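You operate a simulated robot arm through the tools that you are given. There is no shell and no other tool.

The job below is to be done with a simulated robot arm. You get a single attempt, and the scene is never put back.

TASK
Put some things from the worktop under the airer away. At the end: the folded yellow sock from the worktop under the airer is in the linen drawer; the folded blue sock from the worktop under the airer is in the linen drawer; whatever was shut is shut again. Leave all else as you found it, and nothing knocked over (what rides in a drawer may roll over).

The check looks at the end state, three seconds after you hand in, the way a careful person would. Anything else that was tipped, shoved, dropped, spilled or broken makes it a failure.

THE ROBOT
A 7-joint arm with a two-finger parallel gripper, fixed in place. Base frame: the origin is at the foot of the arm, x ahead of it, y to its left, z up. Units: mm, degrees, N and s.
Its first joint turns from -132.0 to 132.0 degrees. Payload 3.91 kg.
The TCP is the grasp point between the finger pads, 30 mm short of the fingertips. In the tool frame z runs along the fingers and y along their closing line. The gripper opens to 110 mm. The fingers are 20 mm wide and 10 mm thick; the gripper's body (48 by 112 mm) begins 55 mm behind the TCP.
Orientation is that of the tool frame in the base frame, as [roll, pitch, yaw] about the fixed x, y, z axes, in that order (R = Rz(yaw) Ry(pitch) Rx(roll)). With the fingers straight down and closing along the base's y, the tool's x points along the base's -x, its y along +y and its z along -z.

THE INTERFACE
- The arm moves only by the tool play_rows. Its argument "rows" is a list of rows, each a list of 7 numbers: the shift along the tool's x, y, z in mm, then the turn, a rotation vector about the tool's x, y, z in degrees, then the opening, from 0 (shut) to 1 (fully open). In form: [[dx, dy, dz, ax, ay, az, jaw], ...]. A call has 1 to 20 rows; each row shifts and turns the commanded pose from where the row before left it, along the tool's axes as they then stand. A row lasts 0.2 s, in which the tool goes at most 50 mm and 8.6 degrees; a call with a longer step from one row to the next is refused whole, and so is a gripper value outside its range. A pose out of reach is approached as far as the arm can. The call stops where the force on the tool passes 40 N (or 10 N more than at its start, if that is more) or the arm is blocked; 0.2 s more then pass. The fingers move at their own pace (about 108 mm/s each) and stop on an object; they squeeze with about 26 N. The grip force told is the motor's: it shows also when the fingers shut on nothing. Time passes only in rows, and 0.2 s behind the last, so rows that do not move let the fingers close. It gives the time, the measured TCP pose, the force on the tool (base axes), the opening and the grip force at its end, in the units of the frame above (readings bear some noise), with the torque about the TCP (base axes, N m) and any sound that the robot's microphone picked up.
- Cameras (640 x 400 px; columns grow to the right, rows downward): "scene" is fixed at [220.5, -662.9, 1458]; the picture's right is [0.94, -0.33, 0.00], its down [-0.14, -0.39, -0.91] and it looks along [0.30, 0.86, -0.41] (base axes); focal length 337 px, centre (320, 200). "wrist" rides on the gripper at [72, 17, -103] in the tool frame; the picture's right is [-0.23, 0.97, 0.00], its down [-0.76, -0.18, -0.62] and it looks along [-0.61, -0.14, 0.78] (tool axes); focal length 222 px, centre (320, 200). There is no depth. A picture from a camera that has moved, and an enlarged one, comes with that camera's place and axes in the base frame and with its lens. The place of the scene camera against the robot may be out by one fixed shift of up to 18 mm in any direction.
- grab_frame(camera): a new picture of that camera. The clock stands still meanwhile.
- zoom(camera, box): a new picture of the part [left, top, right, bottom] of that camera's present view, enlarged. The clock stands still meanwhile.
- hand_in(): hands the job in; it is judged then, once.

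Places have to be worked out from the pictures, the camera data and where the tool is seen. Open the gripper and draw the arm clear of the work before you hand the job in, unless the task says otherwise.

The tools are called after "Request:" as a command line: name --pt "numbers of a row" for each row, then --argument value for the rest, lists and objects as JSON in quotes. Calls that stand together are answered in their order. play_rows: Moves the arm, as the interface text tells. Its arguments: {"type":"object","properties":{"rows":{"type":"array","items":{"type":"array","items":{"type":"number"}}}},"required":["rows"]} The other tools are called the same way: grab_frame (camera) takes a picture; zoom (camera, box) takes an enlarged picture of a part of a camera's view; hand_in () hands the job in.

At the start:

```text
time_s: 0.0
ee_pos: [509.0, 518.0, 1209.4]
tool_rot: [179.9, -0.1, 180.0]
force: [0.4, 0.7, 0.4]
ft_torque: [0.01, -0.03, 0.02]
finger_gap: 110.1
grip_force: 0.1
```

scene: 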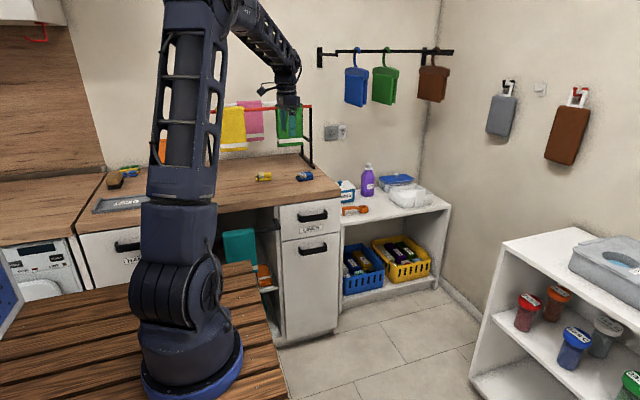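
wrist: 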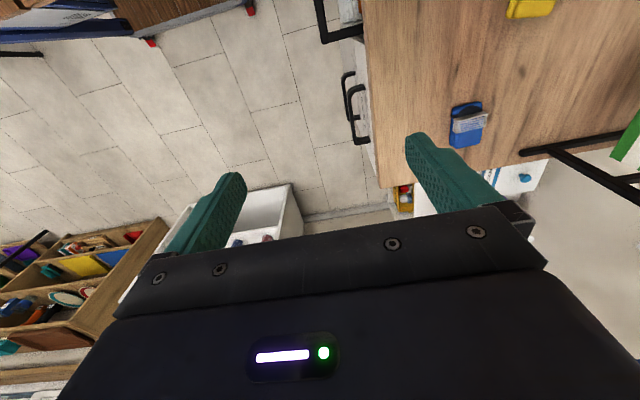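

I start by looking closely at the worktop, the socks and the drawer labelled LINEN before moving.

Request:
zoom --camera "scene" --box '[220, 90, 360, 260]'

Request:
zoom --camera "scene" --box '[240, 150, 340, 212]'

Request:
zoom --camera "wrist" --box '[320, 0, 640, 200]'

```text
2.35 times, centred on (290, 175) of scene
camera zoom: at [220.5, -662.9, 1458.0], right [0.94, -0.33, 0.0], down [-0.14, -0.39, -0.91], along [0.3, 0.86, -0.41], focal length 794 px, centre (391, 259)
```

zoom: 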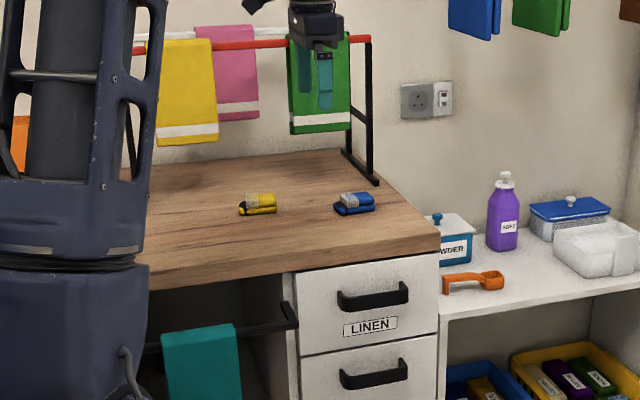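

```text
6.40 times, centred on (290, 181) of scene
camera zoom: at [220.5, -662.9, 1458.0], right [0.94, -0.33, 0.0], down [-0.14, -0.39, -0.91], along [0.3, 0.86, -0.41], focal length 2159 px, centre (512, 322)
```

zoom: 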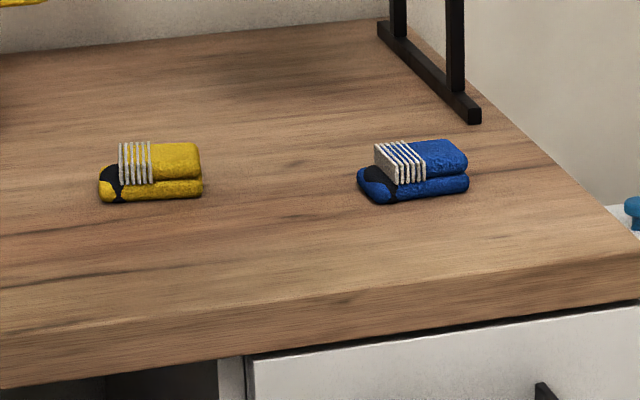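

```text
2.00 times, centred on (480, 100) of wrist
camera zoom: at [435.3, 534.6, 1313.1], right [0.23, 0.97, 0.0], down [0.76, -0.18, 0.62], along [0.61, -0.14, -0.78], focal length 444 px, centre (0, 400)
```

zoom: 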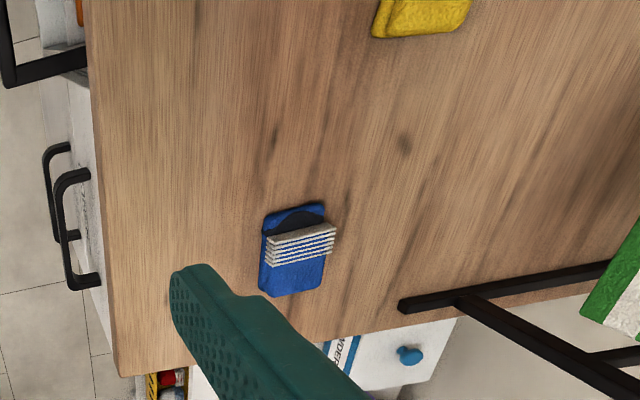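

The worktop front edge is near y≈603 and its top near z≈890. The blue sock is around (642,767), the yellow around (465,829), and the LINEN handle bar around (616,567,799). I move to a vantage in front of the drawer to measure the handle better.

Request:
play_rows --pt "-10 -8 42 0 0 0 1" --pt "-10 -8 42 0 0 0 1" --pt "-10 -8 42 0 0 0 1" --pt "-10 -8 42 0 0 0 1" --pt "-10 -8 42 0 0 0 1"

Request:
grab_frame --camera "wrist"

Request:
grab_frame --camera "scene"

```text
time_s: 1.2
ee_pos: [558.9, 478.7, 1001.6]
tool_rot: [179.9, 0.0, 180.0]
force: [0.1, 0.3, 0.0]
ft_torque: [0.04, -0.04, 0.01]
finger_gap: 110.0
grip_force: 0.1
```

```text
taken
camera wrist: at [485.2, 494.8, 1104.3], right [0.23, 0.97, 0.0], down [0.76, -0.18, 0.62], along [0.61, -0.14, -0.78], focal length 222 px, centre (320, 200)
```

wrist: 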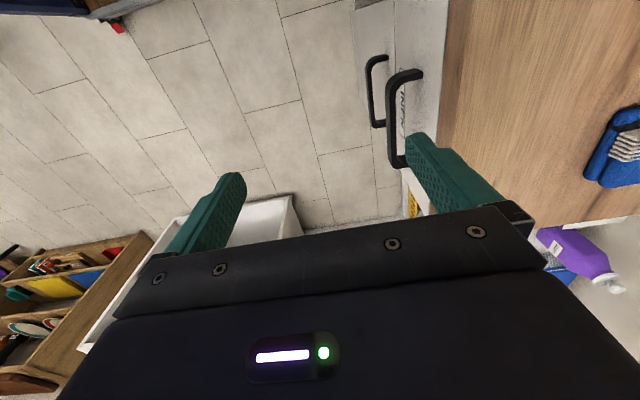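

```text
taken
```

scene: 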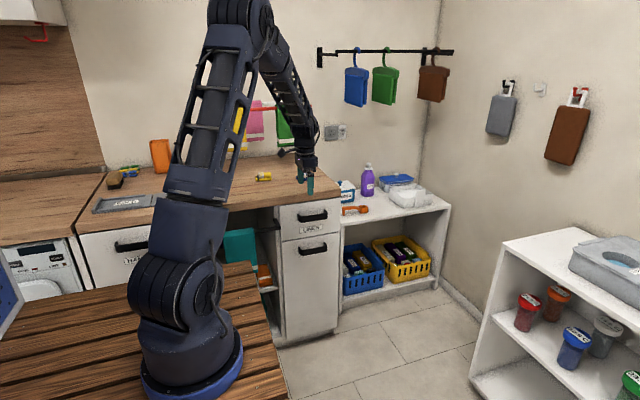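

Request:
zoom --camera "wrist" --box '[340, 40, 500, 200]'

Request:
zoom --camera "scene" --box '[270, 180, 350, 240]'

```text
2.50 times, centred on (420, 120) of wrist
camera zoom: at [485.2, 494.8, 1104.3], right [0.23, 0.97, 0.0], down [0.76, -0.18, 0.62], along [0.61, -0.14, -0.78], focal length 555 px, centre (70, 400)
```

zoom: 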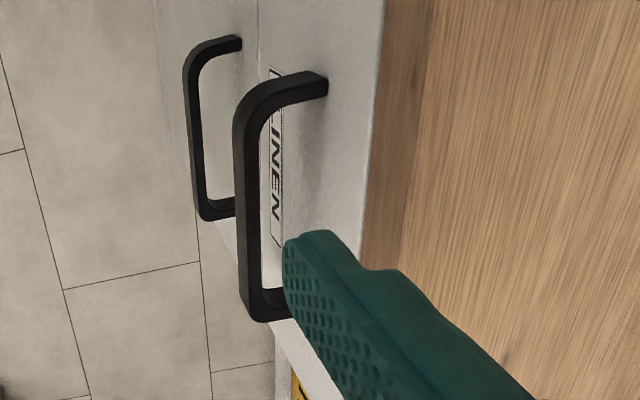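

```text
6.67 times, centred on (310, 210) of scene
camera zoom: at [220.5, -662.9, 1458.0], right [0.94, -0.33, 0.0], down [-0.14, -0.39, -0.91], along [0.3, 0.86, -0.41], focal length 2249 px, centre (387, 133)
```

zoom: 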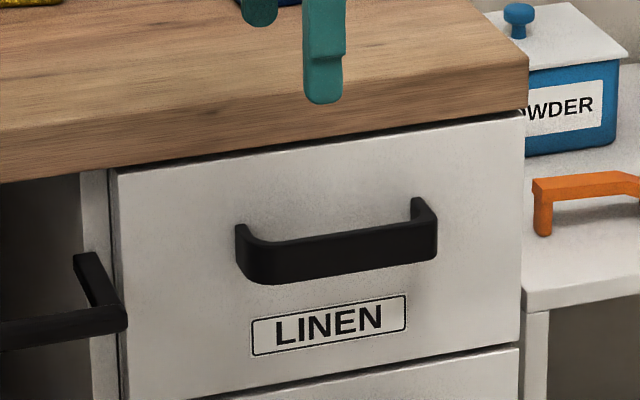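

The bar is about 12 mm thick at y≈562–574 and z≈779–800, with the drawer face near y≈604, so one open finger fits behind it at y≈584–594. I go above it, check the picture, then descend.

Request:
play_rows --pt "-14.8 12.6 28 0 0 0 1" --pt "-14.8 12.6 28 0 0 0 1" --pt "-14.8 12.6 28 0 0 0 1" --pt "-14.8 12.6 28 0 0 0 1" --pt "0 0 0 0 0 0 1"

Request:
grab_frame --camera "wrist"

Request:
zoom --camera "scene" --box '[270, 150, 370, 230]'

```text
time_s: 2.4
ee_pos: [618.9, 526.8, 889.4]
tool_rot: [-179.9, 0.0, -180.0]
force: [0.2, -0.9, -0.2]
ft_torque: [0.01, 0.0, -0.03]
finger_gap: 110.1
grip_force: 0.1
```

```text
taken
camera wrist: at [544.8, 544.6, 991.8], right [0.23, 0.97, 0.0], down [0.76, -0.18, 0.62], along [0.61, -0.14, -0.78], focal length 222 px, centre (320, 200)
```

wrist: 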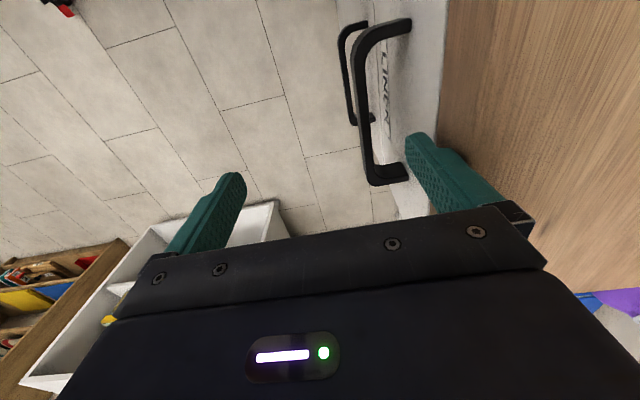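

```text
5.00 times, centred on (320, 190) of scene
camera zoom: at [220.5, -662.9, 1458.0], right [0.94, -0.33, 0.0], down [-0.14, -0.39, -0.91], along [0.3, 0.86, -0.41], focal length 1687 px, centre (320, 250)
```

zoom: 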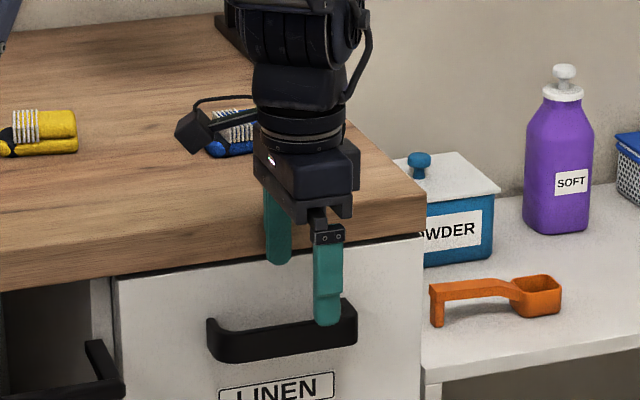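

The geometry is consistent: bar y≈564–574, face y≈605, and the right finger will occupy 583–593. I descend about 96 mm to hook behind the bar.

Request:
play_rows --pt "0 1.5 20 0 0 0 1" --pt "0 0 20 0 0 0 1" --pt "0 0 20 0 0 0 1" --pt "0 0 18 0 0 0 1" --pt "0 0 17 0 0 0 1"

Request:
grab_frame --camera "wrist"

Request:
zoom --camera "scene" --box '[270, 150, 370, 230]'

```text
time_s: 3.6
ee_pos: [617.4, 528.9, 792.3]
tool_rot: [-180.0, 0.0, 179.9]
force: [0.3, 0.3, 0.1]
ft_torque: [-0.04, -0.02, -0.02]
finger_gap: 110.2
grip_force: 0.1
```

```text
taken
camera wrist: at [544.6, 546.4, 895.8], right [0.23, 0.97, 0.0], down [0.76, -0.18, 0.62], along [0.61, -0.14, -0.78], focal length 222 px, centre (320, 200)
```

wrist: 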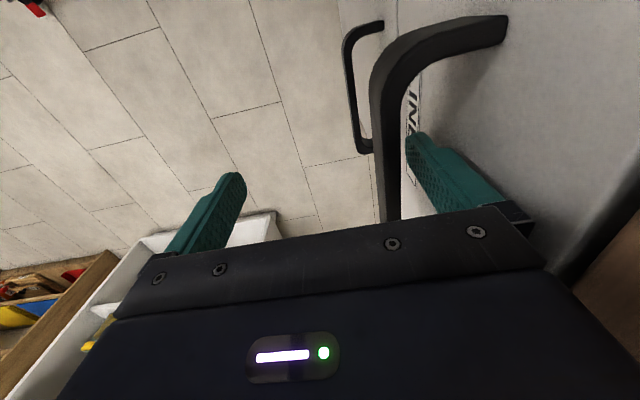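

```text
5.00 times, centred on (320, 190) of scene
camera zoom: at [220.5, -662.9, 1458.0], right [0.94, -0.33, 0.0], down [-0.14, -0.39, -0.91], along [0.3, 0.86, -0.41], focal length 1687 px, centre (320, 250)
```

zoom: 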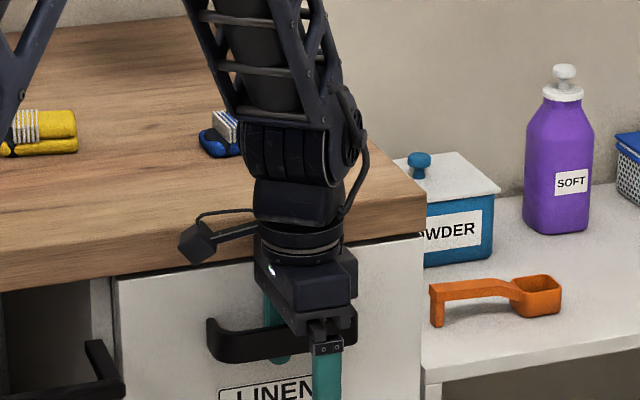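

The right finger sits behind the bar. I pull gently toward -y and watch the force.

Request:
play_rows --pt "0 -8 0 0 0 0 1" --pt "0 -8 0 0 0 0 1" --pt "0 -10 0 0 0 0 1" --pt "0 -12 0 0 0 0 1" --pt "0 -12 0 0 0 0 1" --pt "0 -12 0 0 0 0 1"

Request:
zoom --camera "scene" --box '[250, 150, 370, 250]'

```text
time_s: 5.0
ee_pos: [618.5, 466.0, 793.3]
tool_rot: [-180.0, -0.1, 179.9]
force: [0.1, 0.2, 0.0]
ft_torque: [0.0, 0.02, -0.01]
finger_gap: 109.9
grip_force: 0.1
```

```text
4.00 times, centred on (310, 200) of scene
camera zoom: at [220.5, -662.9, 1458.0], right [0.94, -0.33, 0.0], down [-0.14, -0.39, -0.91], along [0.3, 0.86, -0.41], focal length 1349 px, centre (360, 200)
```

zoom: 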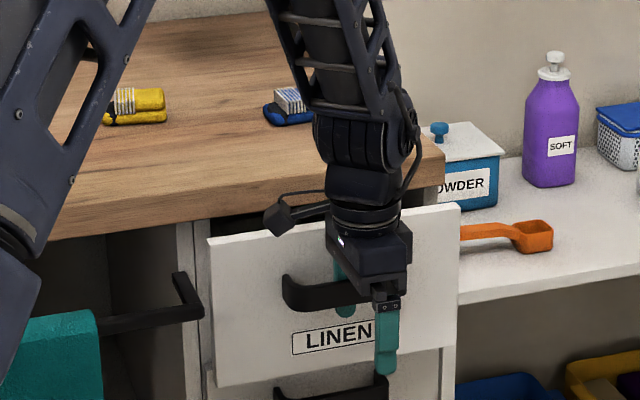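

The drawer slides easily. I keep pulling about 150 mm more.

Request:
play_rows --pt "0 -14 0 0 0 0 1" --pt "0 -16 0 0 0 0 1" --pt "0 -16 0 0 0 0 1" --pt "0 -16 0 0 0 0 1" --pt "0 -16 0 0 0 0 1" --pt "0 -16 0 0 0 0 1" --pt "0 -16 0 0 0 0 1" --pt "0 -16 0 0 0 0 1" --pt "0 -12 0 0 0 0 1" --pt "0 -8 0 0 0 0 1" --pt "0 -4 0 0 0 0 1"

Request:
grab_frame --camera "scene"

Request:
grab_frame --camera "wrist"

```text
time_s: 7.4
ee_pos: [618.7, 317.4, 793.8]
tool_rot: [-179.9, 0.0, -180.0]
force: [0.3, 0.1, 0.1]
ft_torque: [-0.02, 0.0, -0.01]
finger_gap: 110.1
grip_force: 0.0
```

```text
taken
```

scene: 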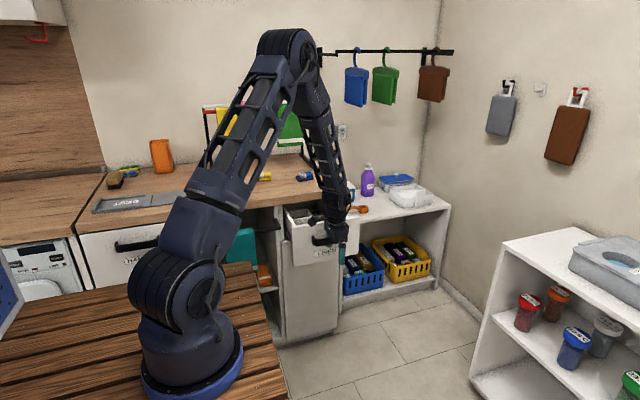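

```text
taken
camera wrist: at [544.7, 334.1, 896.3], right [0.23, 0.97, 0.0], down [0.76, -0.18, 0.62], along [0.61, -0.14, -0.78], focal length 222 px, centre (320, 200)
```

wrist: 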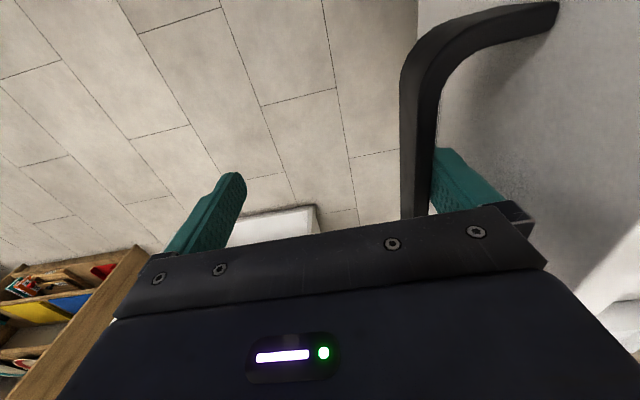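

The drawer is about 200 mm open. I back the finger off the bar a bit, rise straight up, and look inside.

Request:
play_rows --pt "0 8 0 0 0 0 1" --pt "0 0 0 0 0 0 1" --pt "0 0 -20 0 0 0 1" --pt "0 0 -30 0 0 0 1" --pt "0 0 -45 0 0 0 1" --pt "0 0 -45 0 0 0 1" --pt "0 0 -45 0 0 0 1" --pt "0 0 -45 0 0 0 1" --pt "0 0 -30 0 0 0 1"

Request:
grab_frame --camera "wrist"

Request:
zoom --camera "scene" --box '[240, 150, 380, 270]'

```text
time_s: 9.4
ee_pos: [617.7, 325.6, 1053.8]
tool_rot: [180.0, 0.0, 179.9]
force: [0.4, 0.4, -0.4]
ft_torque: [-0.02, 0.03, 0.0]
finger_gap: 110.0
grip_force: 0.0
```

```text
taken
camera wrist: at [544.5, 343.3, 1156.9], right [0.23, 0.97, 0.0], down [0.76, -0.18, 0.62], along [0.61, -0.14, -0.78], focal length 222 px, centre (320, 200)
```

wrist: 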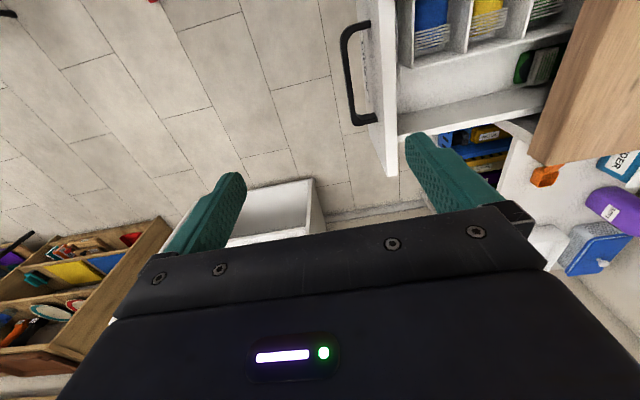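

```text
3.33 times, centred on (310, 210) of scene
camera zoom: at [220.5, -662.9, 1458.0], right [0.94, -0.33, 0.0], down [-0.14, -0.39, -0.91], along [0.3, 0.86, -0.41], focal length 1124 px, centre (353, 167)
```

zoom: 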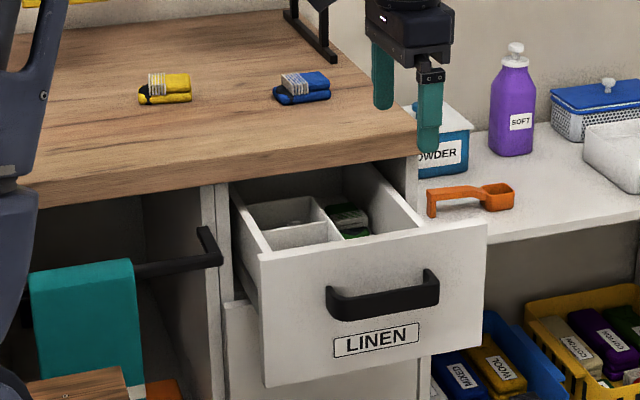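

The drawer has small compartments with socks in them on the left side, plus an open space on the right with a green sock. I move for a better view from above.

Request:
play_rows --pt "20 28 -20 0 0 0 1" --pt "20 28 -20 0 0 0 1" --pt "20 28 -20 0 0 0 1" --pt "20 28 -20 0 0 0 1" --pt "20 28 0 0 0 0 1" --pt "0 0 0 0 0 0 1"

Request:
grab_frame --camera "wrist"

Request:
zoom --camera "wrist" --box '[240, 0, 480, 150]'

```text
time_s: 10.8
ee_pos: [518.2, 465.4, 1131.8]
tool_rot: [-179.9, -0.1, -180.0]
force: [-0.4, 0.0, 0.5]
ft_torque: [0.0, -0.01, -0.06]
finger_gap: 110.1
grip_force: 0.2
```

```text
taken
camera wrist: at [444.5, 482.5, 1236.0], right [0.23, 0.97, 0.0], down [0.76, -0.18, 0.62], along [0.61, -0.14, -0.78], focal length 222 px, centre (320, 200)
```

wrist: 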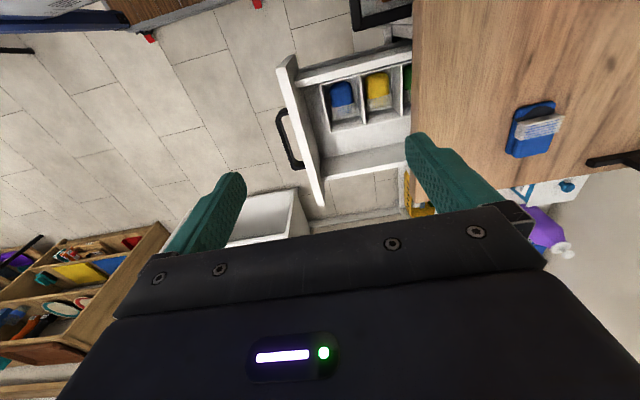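

```text
2.67 times, centred on (360, 75) of wrist
camera zoom: at [444.5, 482.5, 1236.0], right [0.23, 0.97, 0.0], down [0.76, -0.18, 0.62], along [0.61, -0.14, -0.78], focal length 592 px, centre (213, 533)
```

zoom: 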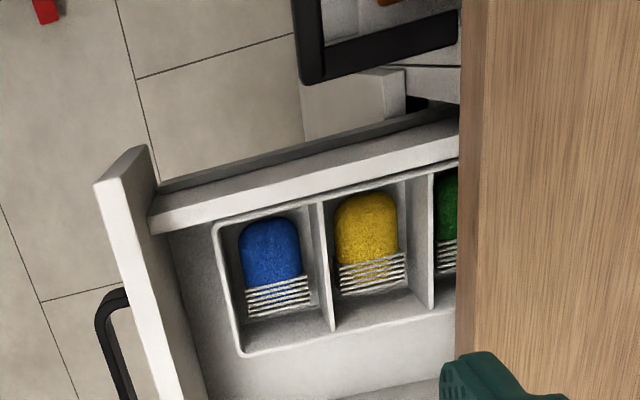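

The tray with compartments takes the left part and the right part of the drawer is open floor. I move lower and further along to measure that open area.

Request:
play_rows --pt "-18 4 40 0 0 0 1" --pt "-18 4 40 0 0 0 1" --pt "-14 4 40 0 0 0 1" --pt "0 0 0 0 0 0 1"

Request:
grab_frame --camera "wrist"

Request:
zoom --camera "wrist" --box '[240, 30, 480, 210]'

Request:
zoom --camera "scene" --box '[280, 190, 350, 240]'

```text
time_s: 11.8
ee_pos: [570.1, 477.7, 1013.3]
tool_rot: [-180.0, -0.1, 180.0]
force: [-0.5, 1.4, -0.2]
ft_torque: [0.0, 0.01, 0.0]
finger_gap: 110.2
grip_force: 0.0
```

```text
taken
camera wrist: at [495.3, 494.4, 1116.2], right [0.23, 0.97, 0.0], down [0.76, -0.18, 0.62], along [0.61, -0.14, -0.78], focal length 222 px, centre (320, 200)
```

wrist: 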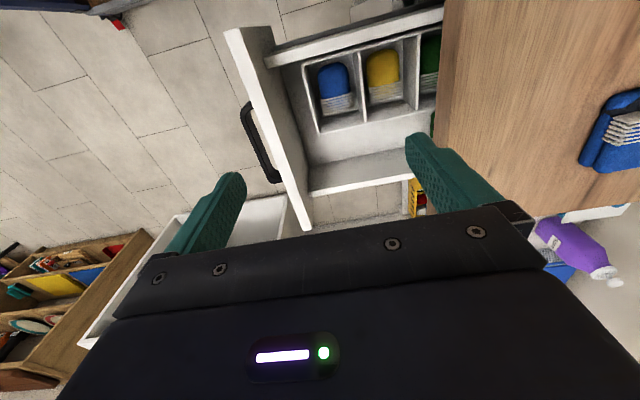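

```text
2.22 times, centred on (360, 120) of wrist
camera zoom: at [495.3, 494.4, 1116.2], right [0.23, 0.97, 0.0], down [0.76, -0.18, 0.62], along [0.61, -0.14, -0.78], focal length 494 px, centre (231, 378)
```

zoom: 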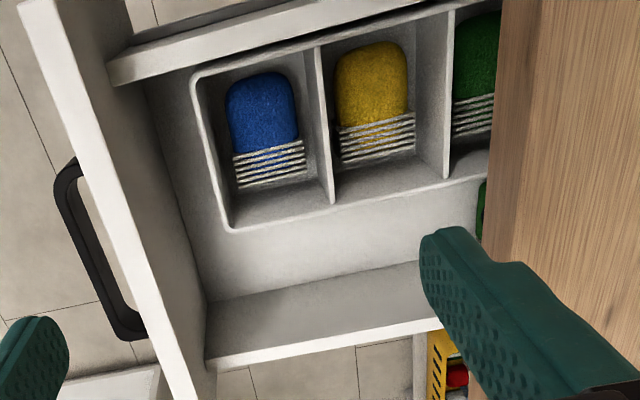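

```text
8.00 times, centred on (315, 215) of scene
camera zoom: at [220.5, -662.9, 1458.0], right [0.94, -0.33, 0.0], down [-0.14, -0.39, -0.91], along [0.3, 0.86, -0.41], focal length 2699 px, centre (360, 80)
```

zoom: 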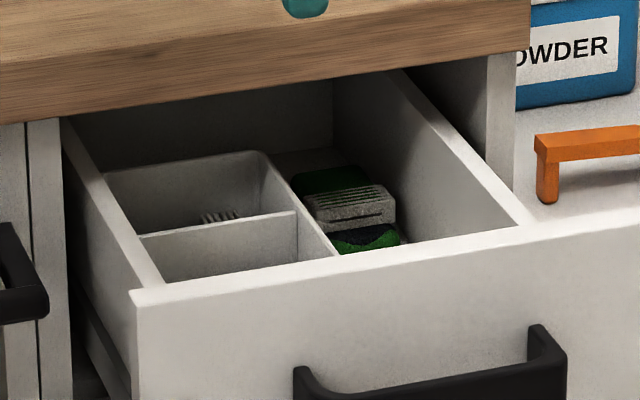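

Measured: drawer interior x≈527–716, floor z≈720, tray right rim x≈632, wall tops z≈810, front panel inner face y≈424, and a green sock at the back from y≈648. To place both socks on the open floor in line I need more access, so I re-hook the handle and pull about 80 mm further.

Request:
play_rows --pt "-12 -38 0 0 0 0 1" --pt "-12 -38 0 0 0 0 1" --pt "-12 -38 0 0 0 0 1" --pt "-12 -38 0 0 0 0 1" --pt "0 0 40 0 0 0 1" --pt "0 0 40 0 0 0 1" --pt "0 0 40 0 0 0 1" --pt "0 0 30 0 0 0 1" --pt "0 0 0 0 0 0 1"

Request:
grab_frame --camera "wrist"

```text
time_s: 13.8
ee_pos: [616.1, 324.8, 863.1]
tool_rot: [180.0, 0.1, -180.0]
force: [-0.2, 0.4, 0.9]
ft_torque: [-0.01, -0.01, -0.03]
finger_gap: 110.2
grip_force: 0.2
```

```text
taken
camera wrist: at [541.6, 342.0, 966.0], right [0.23, 0.97, 0.0], down [0.76, -0.18, 0.62], along [0.61, -0.14, -0.78], focal length 222 px, centre (320, 200)
```

wrist: 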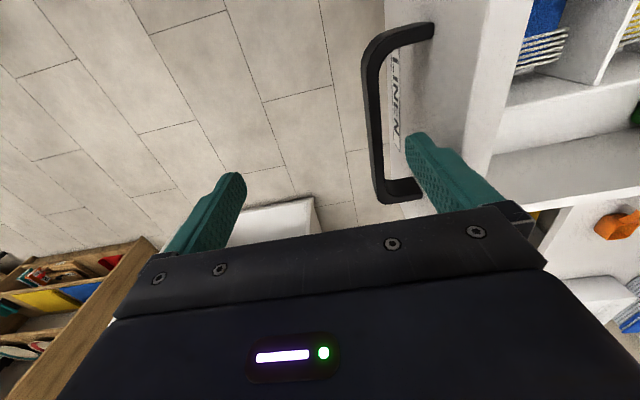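

The bar inner edge is at y≈375 and the face at y≈407; I shift +5 mm to centre the finger in the gap, lower it, then pull.

Request:
play_rows --pt "0 5 0 0 0 0 1" --pt "0 0 20 0 0 0 1" --pt "0 0 20 0 0 0 1" --pt "0 0 20 0 0 0 1" --pt "0 0 10 0 0 0 1" --pt "0 0 0 0 0 0 1" --pt "0 -8 0 0 0 0 1" --pt "0 -8 0 0 0 0 1" --pt "0 -10 0 0 0 0 1" --pt "0 -12 0 0 0 0 1" --pt "0 -12 0 0 0 0 1" --pt "0 -12 0 0 0 0 1" --pt "0 -12 0 0 0 0 1" --pt "0 -10 0 0 0 0 1" --pt "0 -6 0 0 0 0 1" --pt "0 -3 0 0 0 0 1"

Request:
zoom --camera "scene" --box '[240, 150, 380, 270]'

```text
time_s: 17.2
ee_pos: [616.3, 238.3, 792.2]
tool_rot: [-180.0, 0.0, -180.0]
force: [-0.4, 0.7, -0.9]
ft_torque: [-0.05, -0.03, -0.04]
finger_gap: 110.1
grip_force: 0.0
```

```text
3.33 times, centred on (310, 210) of scene
camera zoom: at [220.5, -662.9, 1458.0], right [0.94, -0.33, 0.0], down [-0.14, -0.39, -0.91], along [0.3, 0.86, -0.41], focal length 1124 px, centre (353, 167)
```

zoom: 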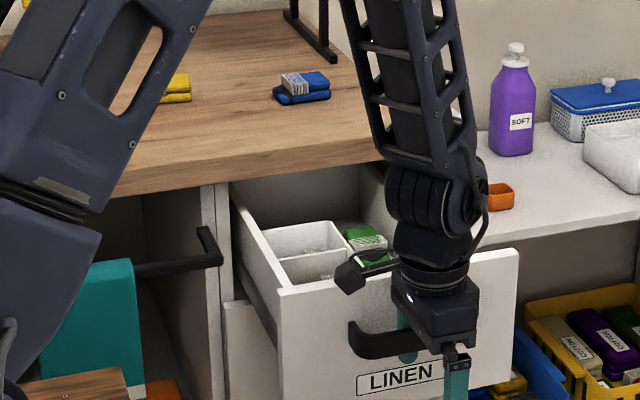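

The drawer is now about 281 mm open with the front's inner face at y≈344. I release from the handle, rise, and travel at height toward the yellow sock.

Request:
play_rows --pt "0 9 0 0 0 0 1" --pt "0 0 0 0 0 0 1" --pt "0 0 -20 0 0 0 1" --pt "0 0 -35 0 0 0 1" --pt "0 0 -45 0 0 0 1" --pt "0 0 -45 0 0 0 1" --pt "0 0 -45 0 0 0 1" --pt "0 0 -45 0 0 0 1" --pt "0 0 -35 0 0 0 1"

Request:
play_rows --pt "13.7 44.5 0 0 0 0 1" --pt "13.7 44.5 0 0 0 0 1" --pt "13.7 44.5 0 0 0 0 1" --pt "13.7 44.5 0 0 0 0 1" --pt "13.7 44.5 0 0 0 0 1" --pt "13.7 44.5 0 0 0 0 1" --pt "13.7 44.5 0 0 0 0 1" --pt "13.7 44.5 0 0 0 0 1" --pt "13.7 44.5 0 0 0 0 1" --pt "13.7 44.5 0 0 0 0 1" --pt "0 0 0 0 0 0 1"

Request:
grab_frame --camera "wrist"

Request:
grab_frame --camera "scene"

```text
time_s: 19.2
ee_pos: [615.8, 246.1, 1061.8]
tool_rot: [180.0, 0.0, -179.9]
force: [0.0, 0.9, 0.2]
ft_torque: [0.01, 0.03, -0.01]
finger_gap: 109.9
grip_force: 0.0
```

```text
time_s: 21.6
ee_pos: [479.4, 691.5, 1064.6]
tool_rot: [-180.0, 0.0, -179.9]
force: [0.1, -0.2, 0.7]
ft_torque: [0.01, 0.0, 0.0]
finger_gap: 110.2
grip_force: 0.1
```

```text
taken
camera wrist: at [404.9, 708.3, 1166.9], right [0.23, 0.97, 0.0], down [0.76, -0.18, 0.62], along [0.61, -0.14, -0.78], focal length 222 px, centre (320, 200)
```

wrist: 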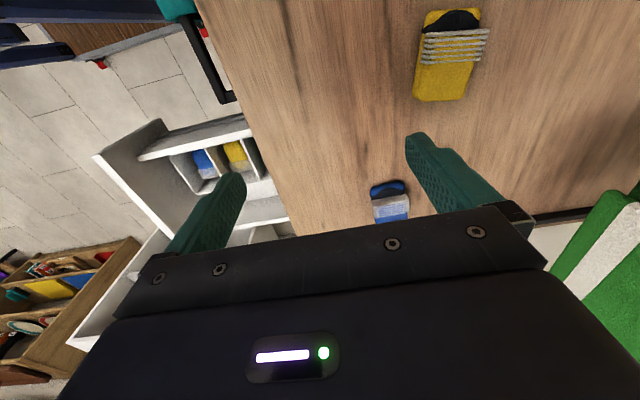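

```text
taken
```

scene: 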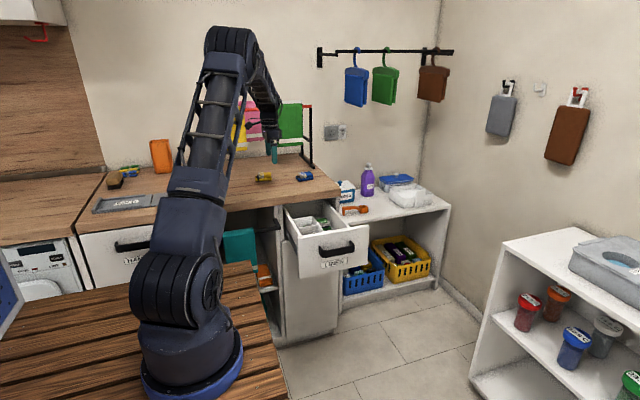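

Yellow sock measured: centre about (463, 827), 76 mm long nearly along x (about -4°), 54 mm wide. I'll grip it at its ends so it fits lengthwise in the drawer's open strip, so I turn the tool -86° about its axis and tilt 25° outward to stay clear of the airer towels.

Request:
play_rows --pt "0 0 0 0 0 -7.82 1" --pt "0 0 0 0 0 -7.82 1" --pt "0 0 0 0 0 -7.82 1" --pt "0 0 0 0 0 -7.82 1" --pt "0 0 0 0 0 -7.82 1" --pt "0 0 0 0 0 -7.82 1" --pt "0 0 0 0 0 -7.82 1" --pt "0 0 0 0 0 -7.82 1" --pt "0 0 0 0 0 -7.82 1" --pt "0 0 0 0 0 -7.82 1" --pt "0 0 0 0 0 -7.8 1" --pt "0 0 0 0 0 0 1"

Request:
play_rows --pt "0 0 0 0 -8.33 0 1" --pt "0 0 0 0 -8.33 0 1" --pt "0 0 0 0 -8.34 0 1" --pt "0 0 0 0 0 0 1"

Request:
grab_frame --camera "wrist"

Request:
grab_frame --camera "scene"

```text
time_s: 24.2
ee_pos: [479.3, 692.1, 1063.2]
tool_rot: [180.0, 0.0, -93.9]
force: [-0.1, -0.8, 0.5]
ft_torque: [-0.05, 0.01, -0.02]
finger_gap: 109.8
grip_force: 0.1
```

```text
time_s: 25.2
ee_pos: [478.2, 692.1, 1062.7]
tool_rot: [-180.0, 25.1, -94.0]
force: [-0.1, 0.2, 0.7]
ft_torque: [0.0, 0.03, -0.01]
finger_gap: 110.1
grip_force: 0.1
```

```text
taken
camera wrist: at [453.3, 583.9, 1125.6], right [-0.96, 0.27, 0.1], down [0.21, 0.41, 0.89], along [0.2, 0.87, -0.45], focal length 222 px, centre (320, 200)
```

wrist: 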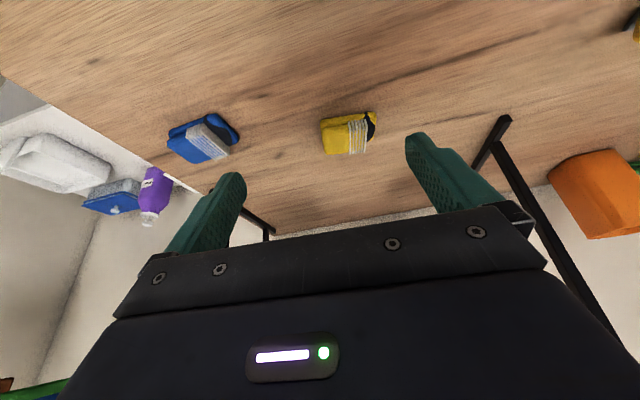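

```text
taken
```

scene: 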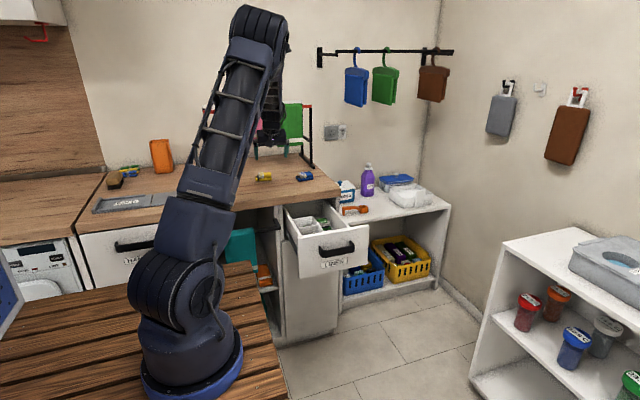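

The tool is tilted 25° as wanted. I move to a pre-grasp 80 mm back along the tool axis from the yellow sock and check the picture.

Request:
play_rows --pt "-13.8 6 24.7 0 0 0 1" --pt "-13.8 6 24.7 0 0 0 1" --pt "-13.8 6 24.7 0 0 0 1" --pt "-13.8 6 24.7 0 0 0 1" --pt "0 0 0 0 0 0 1"

Request:
grab_frame --camera "wrist"

Request:
zoom --camera "scene" --box '[220, 90, 340, 200]'

```text
time_s: 26.4
ee_pos: [461.5, 784.2, 997.4]
tool_rot: [179.9, 25.0, -93.9]
force: [1.2, -0.1, -1.0]
ft_torque: [-0.03, -0.01, -0.01]
finger_gap: 110.2
grip_force: 0.0
```

```text
taken
camera wrist: at [436.3, 676.8, 1059.3], right [-0.96, 0.27, 0.1], down [0.21, 0.41, 0.89], along [0.2, 0.87, -0.45], focal length 222 px, centre (320, 200)
```

wrist: 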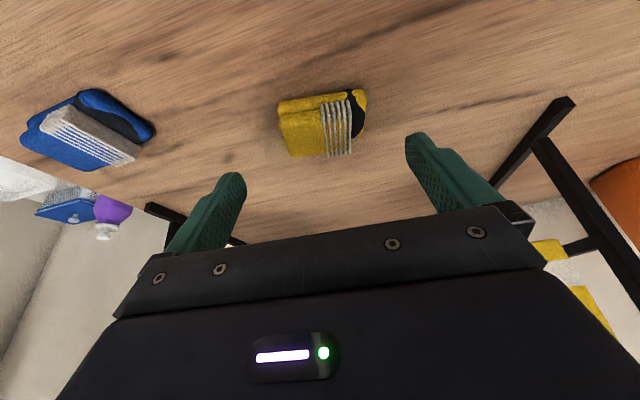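

```text
3.64 times, centred on (280, 145) of scene
camera zoom: at [220.5, -662.9, 1458.0], right [0.94, -0.33, 0.0], down [-0.14, -0.39, -0.91], along [0.3, 0.86, -0.41], focal length 1227 px, centre (466, 400)
```

zoom: 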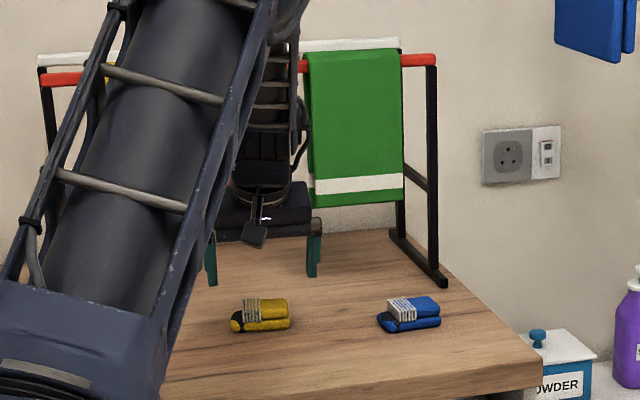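

The sock lies midway between the fingers. I advance about 79 mm along the tool axis so the fingertips straddle its ends just above the worktop.

Request:
play_rows --pt "0 0 20 0 0 0 1" --pt "0 0 20 0 0 0 1" --pt "0 0 20 0 0 0 1" --pt "0 0 12 0 0 0 1" --pt "0 0 6 0 0 0 1" --pt "0 0 0 0 0 0 1"

Request:
grab_frame --camera "wrist"

Request:
zoom --camera "scene" --box '[220, 120, 320, 200]'

```text
time_s: 27.6
ee_pos: [463.7, 818.8, 930.9]
tool_rot: [-179.9, 25.2, -93.8]
force: [1.0, -1.5, 7.8]
ft_torque: [0.0, 0.46, 0.16]
finger_gap: 109.9
grip_force: 0.1
stopped in row 6: the force on the tool passed its limit at 60 N (the readings are from after the stop); the commanded pose is now the measured one
```

```text
taken
camera wrist: at [438.7, 710.4, 993.8], right [-0.96, 0.27, 0.1], down [0.21, 0.41, 0.89], along [0.2, 0.87, -0.45], focal length 222 px, centre (320, 200)
```

wrist: 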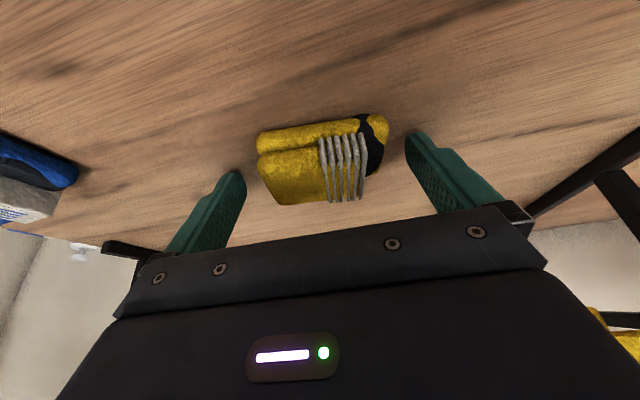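

```text
5.00 times, centred on (270, 160) of scene
camera zoom: at [220.5, -662.9, 1458.0], right [0.94, -0.33, 0.0], down [-0.14, -0.39, -0.91], along [0.3, 0.86, -0.41], focal length 1687 px, centre (570, 400)
```

zoom: 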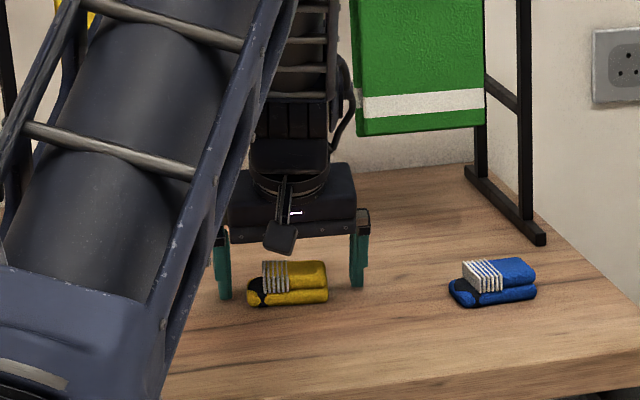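

The fingertips touched the worktop at TCP z≈931 (worktop z≈899) with the fingers straddling the sock evenly. I back off 4 mm along the tool axis and close.

Request:
play_rows --pt "0 0 -4 0 0 0 1" --pt "0 0 0 0 0 0 1"

Request:
play_rows --pt "0 0 0 0 0 0 0.75" --pt "0 0 0 0 0 0 0.6" --pt "0 0 0 0 0 0 0.5" --pt "0 0 0 0 0 0 0.4" --pt "0 0 0 0 0 0 0.4"

Request:
grab_frame --camera "wrist"

```text
time_s: 28.2
ee_pos: [465.0, 814.9, 933.3]
tool_rot: [-179.9, 25.1, -93.9]
force: [0.1, -0.2, 0.3]
ft_torque: [-0.01, -0.01, -0.01]
finger_gap: 110.3
grip_force: 0.0
```

```text
time_s: 29.4
ee_pos: [464.9, 815.5, 933.9]
tool_rot: [-179.9, 25.1, -93.9]
force: [0.1, 0.4, 0.1]
ft_torque: [-0.01, -0.04, -0.03]
finger_gap: 74.8
grip_force: 25.7
```

```text
taken
camera wrist: at [438.9, 708.5, 996.3], right [-0.96, 0.27, 0.1], down [0.21, 0.41, 0.89], along [0.2, 0.87, -0.45], focal length 222 px, centre (320, 200)
```

wrist: 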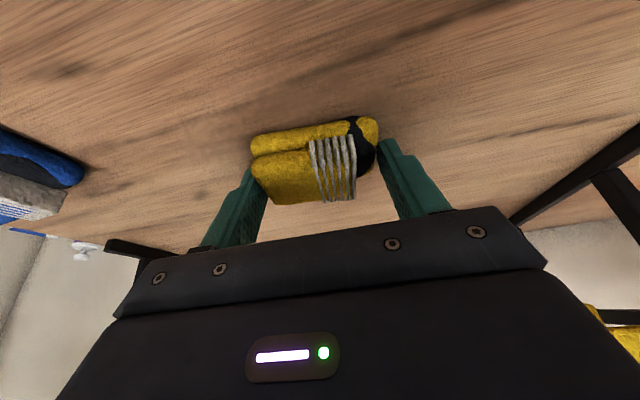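

Gripped at 74.8 mm with 25.7 N. I lift straight up 40 mm and check it holds.

Request:
play_rows --pt "-4.2 0 -9.1 0 0 0 0.4" --pt "-4.2 0 -9.1 0 0 0 0.4" --pt "-4.2 0 -9.1 0 0 0 0.4" --pt "-4.2 0 -9.1 0 0 0 0.4" --pt "0 0 0 0 0 0 0.4"

Request:
grab_frame --camera "wrist"

Request:
zoom --camera "scene" --box '[220, 120, 320, 200]'

```text
time_s: 30.6
ee_pos: [464.9, 815.8, 973.2]
tool_rot: [-179.9, 25.1, -94.0]
force: [0.4, -0.3, -0.4]
ft_torque: [0.03, 0.0, 0.01]
finger_gap: 74.5
grip_force: 26.1
```

```text
taken
camera wrist: at [438.6, 708.1, 1036.0], right [-0.96, 0.27, 0.1], down [0.21, 0.41, 0.89], along [0.2, 0.87, -0.45], focal length 222 px, centre (320, 200)
```

wrist: 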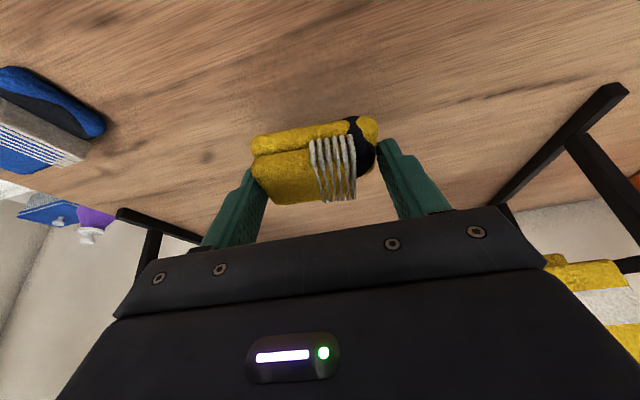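

```text
5.00 times, centred on (270, 160) of scene
camera zoom: at [220.5, -662.9, 1458.0], right [0.94, -0.33, 0.0], down [-0.14, -0.39, -0.91], along [0.3, 0.86, -0.41], focal length 1687 px, centre (570, 400)
```

zoom: 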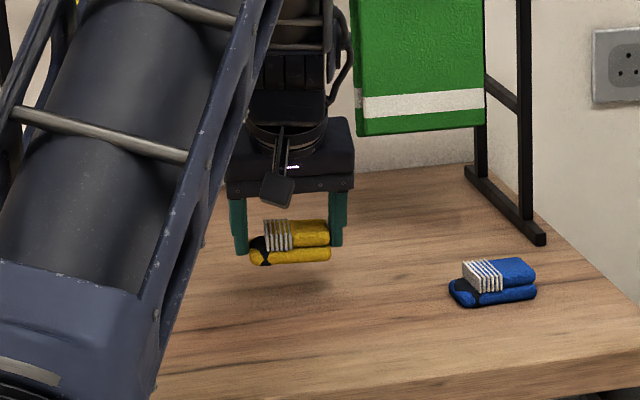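

The sock is held firmly. I move back from the airer and up, then turn the tool about the vertical so the sock's length lies along y for the drawer.

Request:
play_rows --pt "24 -9.4 -30.4 0 0 0 0.4" --pt "24 -9.4 -30.4 0 0 0 0.4" --pt "24 -9.4 -30.4 0 0 0 0.4" --pt "24 -9.4 -30.4 0 0 0 0.4" --pt "24 -9.4 -30.4 0 0 0 0.4" --pt "0 0 0 0 0 0 0.4"

Request:
play_rows --pt "0 0 0 3.3 0 7.09 0.4" --pt "0 0 0 3.3 0 7.09 0.4" --pt "0 0 0 3.3 0 7.09 0.4" --pt "0 0 0 3.3 0 7.09 0.4" --pt "0 0 0 3.3 0 7.09 0.4" --pt "0 0 0 3.3 0 7.09 0.4" --pt "0 0 0 3.3 0 7.09 0.4" --pt "0 0 0 3.3 0 7.09 0.4" --pt "0 0 0 3.3 0 7.09 0.4" --pt "0 0 0 3.3 0 7.09 0.4" --pt "0 0 0 3.3 0 7.09 0.4" --pt "0 0 0 0 0 0 0.4"

Request:
grab_frame --camera "wrist"

Request:
grab_frame --camera "scene"

```text
time_s: 32.0
ee_pos: [499.9, 639.1, 1059.9]
tool_rot: [-179.8, 25.2, -93.9]
force: [0.0, 0.3, -0.4]
ft_torque: [0.03, 0.0, 0.0]
finger_gap: 73.9
grip_force: 26.1
```

```text
time_s: 34.6
ee_pos: [498.6, 639.9, 1060.2]
tool_rot: [179.8, 25.1, 180.0]
force: [0.0, 0.8, -0.3]
ft_torque: [0.01, 0.0, 0.05]
finger_gap: 73.8
grip_force: 26.1
```

```text
taken
camera wrist: at [388.4, 657.1, 1123.3], right [0.21, 0.97, 0.1], down [0.43, -0.18, 0.89], along [0.88, -0.14, -0.45], focal length 222 px, centre (320, 200)
```

wrist: 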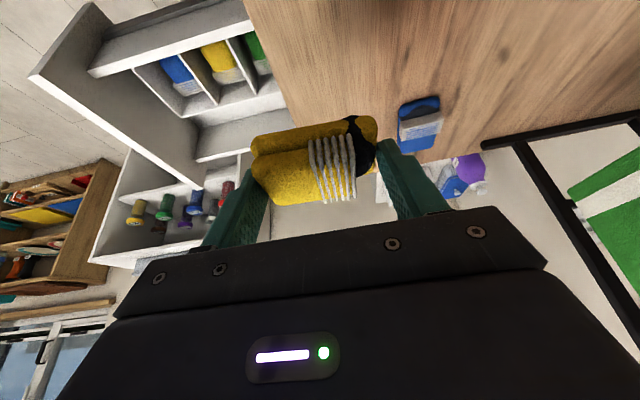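

```text
taken
```

scene: 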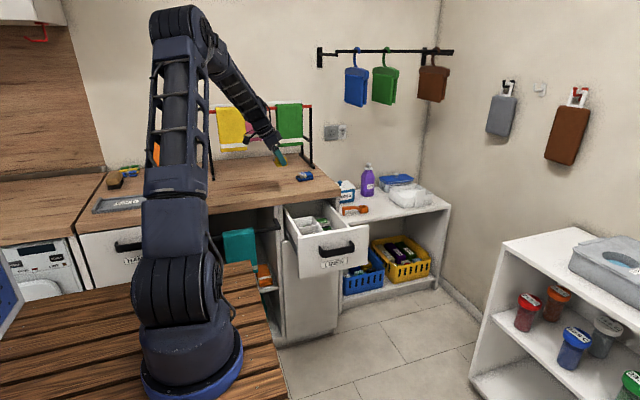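

Orientation is right (yaw 180, tilt 25°). I move over the open drawer to inspect the landing strip.

Request:
play_rows --pt "-9.9 -28 26.7 0 0 0 0.4" --pt "-9.9 -28 26.7 0 0 0 0.4" --pt "-9.9 -28 26.7 0 0 0 0.4" --pt "-9.9 -28 26.7 0 0 0 0.4" --pt "-9.9 -28 26.7 0 0 0 0.4" --pt "0 0 0 0 0 0 0.4"

Request:
grab_frame --camera "wrist"

Request:
zoom --camera "wrist" --box '[160, 0, 440, 175]'

Request:
zoom --camera "scene" --box '[260, 140, 370, 270]'

```text
time_s: 36.0
ee_pos: [599.6, 499.8, 958.5]
tool_rot: [179.8, 25.1, 179.9]
force: [0.6, 0.6, -0.6]
ft_torque: [-0.01, 0.02, 0.0]
finger_gap: 73.6
grip_force: 26.5
```

```text
taken
camera wrist: at [489.3, 517.1, 1022.1], right [0.21, 0.97, 0.1], down [0.43, -0.18, 0.89], along [0.88, -0.14, -0.45], focal length 222 px, centre (320, 200)
```

wrist: 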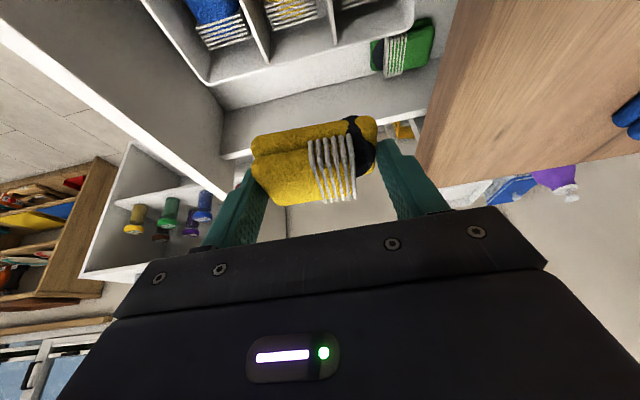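

```text
2.29 times, centred on (300, 88) of wrist
camera zoom: at [489.3, 517.1, 1022.1], right [0.21, 0.97, 0.1], down [0.43, -0.18, 0.89], along [0.88, -0.14, -0.45], focal length 508 px, centre (366, 457)
```

zoom: 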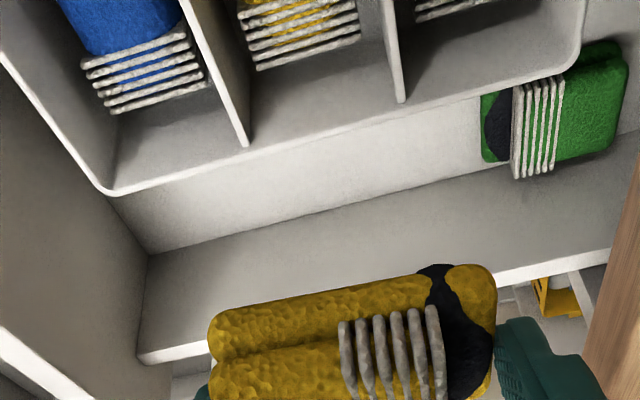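

```text
3.08 times, centred on (315, 205) of scene
camera zoom: at [220.5, -662.9, 1458.0], right [0.94, -0.33, 0.0], down [-0.14, -0.39, -0.91], along [0.3, 0.86, -0.41], focal length 1038 px, centre (335, 185)
```

zoom: 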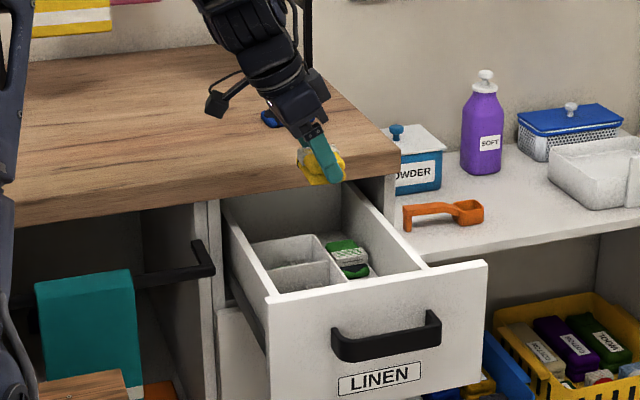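

The strip is clear: right wall x≈715, floor z≈718, front panel y≈342, tray rim x≈635, green sock from y≈576. I move to sock centre (675, 506) and descend most of the way.

Request:
play_rows --pt "-12.7 2.1 27.5 0 0 0 0.4" --pt "-12.7 2.1 27.5 0 0 0 0.4" --pt "-12.7 2.1 27.5 0 0 0 0.4" --pt "0 0 0 0 0 0 0.4"

Request:
grab_frame --camera "wrist"

Request:
zoom --camera "scene" --box '[260, 140, 370, 270]'

```text
time_s: 37.0
ee_pos: [670.4, 505.6, 900.8]
tool_rot: [179.9, 25.0, 180.0]
force: [-1.1, 0.7, -0.9]
ft_torque: [0.01, 0.03, 0.01]
finger_gap: 73.3
grip_force: 25.3
```

```text
taken
camera wrist: at [559.6, 523.8, 963.6], right [0.21, 0.97, 0.1], down [0.43, -0.18, 0.89], along [0.88, -0.14, -0.45], focal length 222 px, centre (320, 200)
```

wrist: 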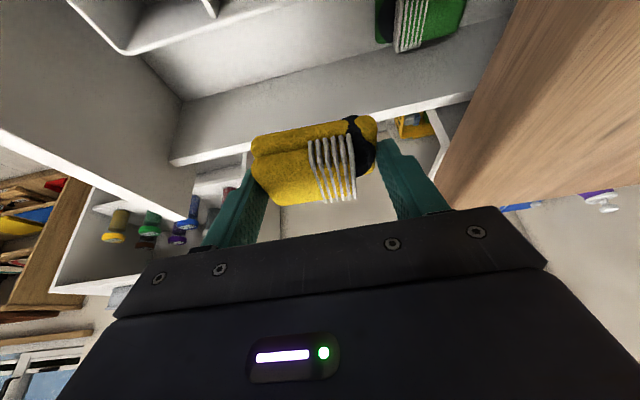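

```text
3.08 times, centred on (315, 205) of scene
camera zoom: at [220.5, -662.9, 1458.0], right [0.94, -0.33, 0.0], down [-0.14, -0.39, -0.91], along [0.3, 0.86, -0.41], focal length 1038 px, centre (335, 185)
```

zoom: 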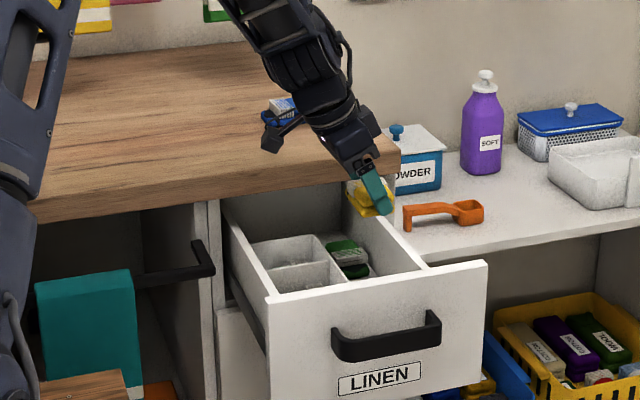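

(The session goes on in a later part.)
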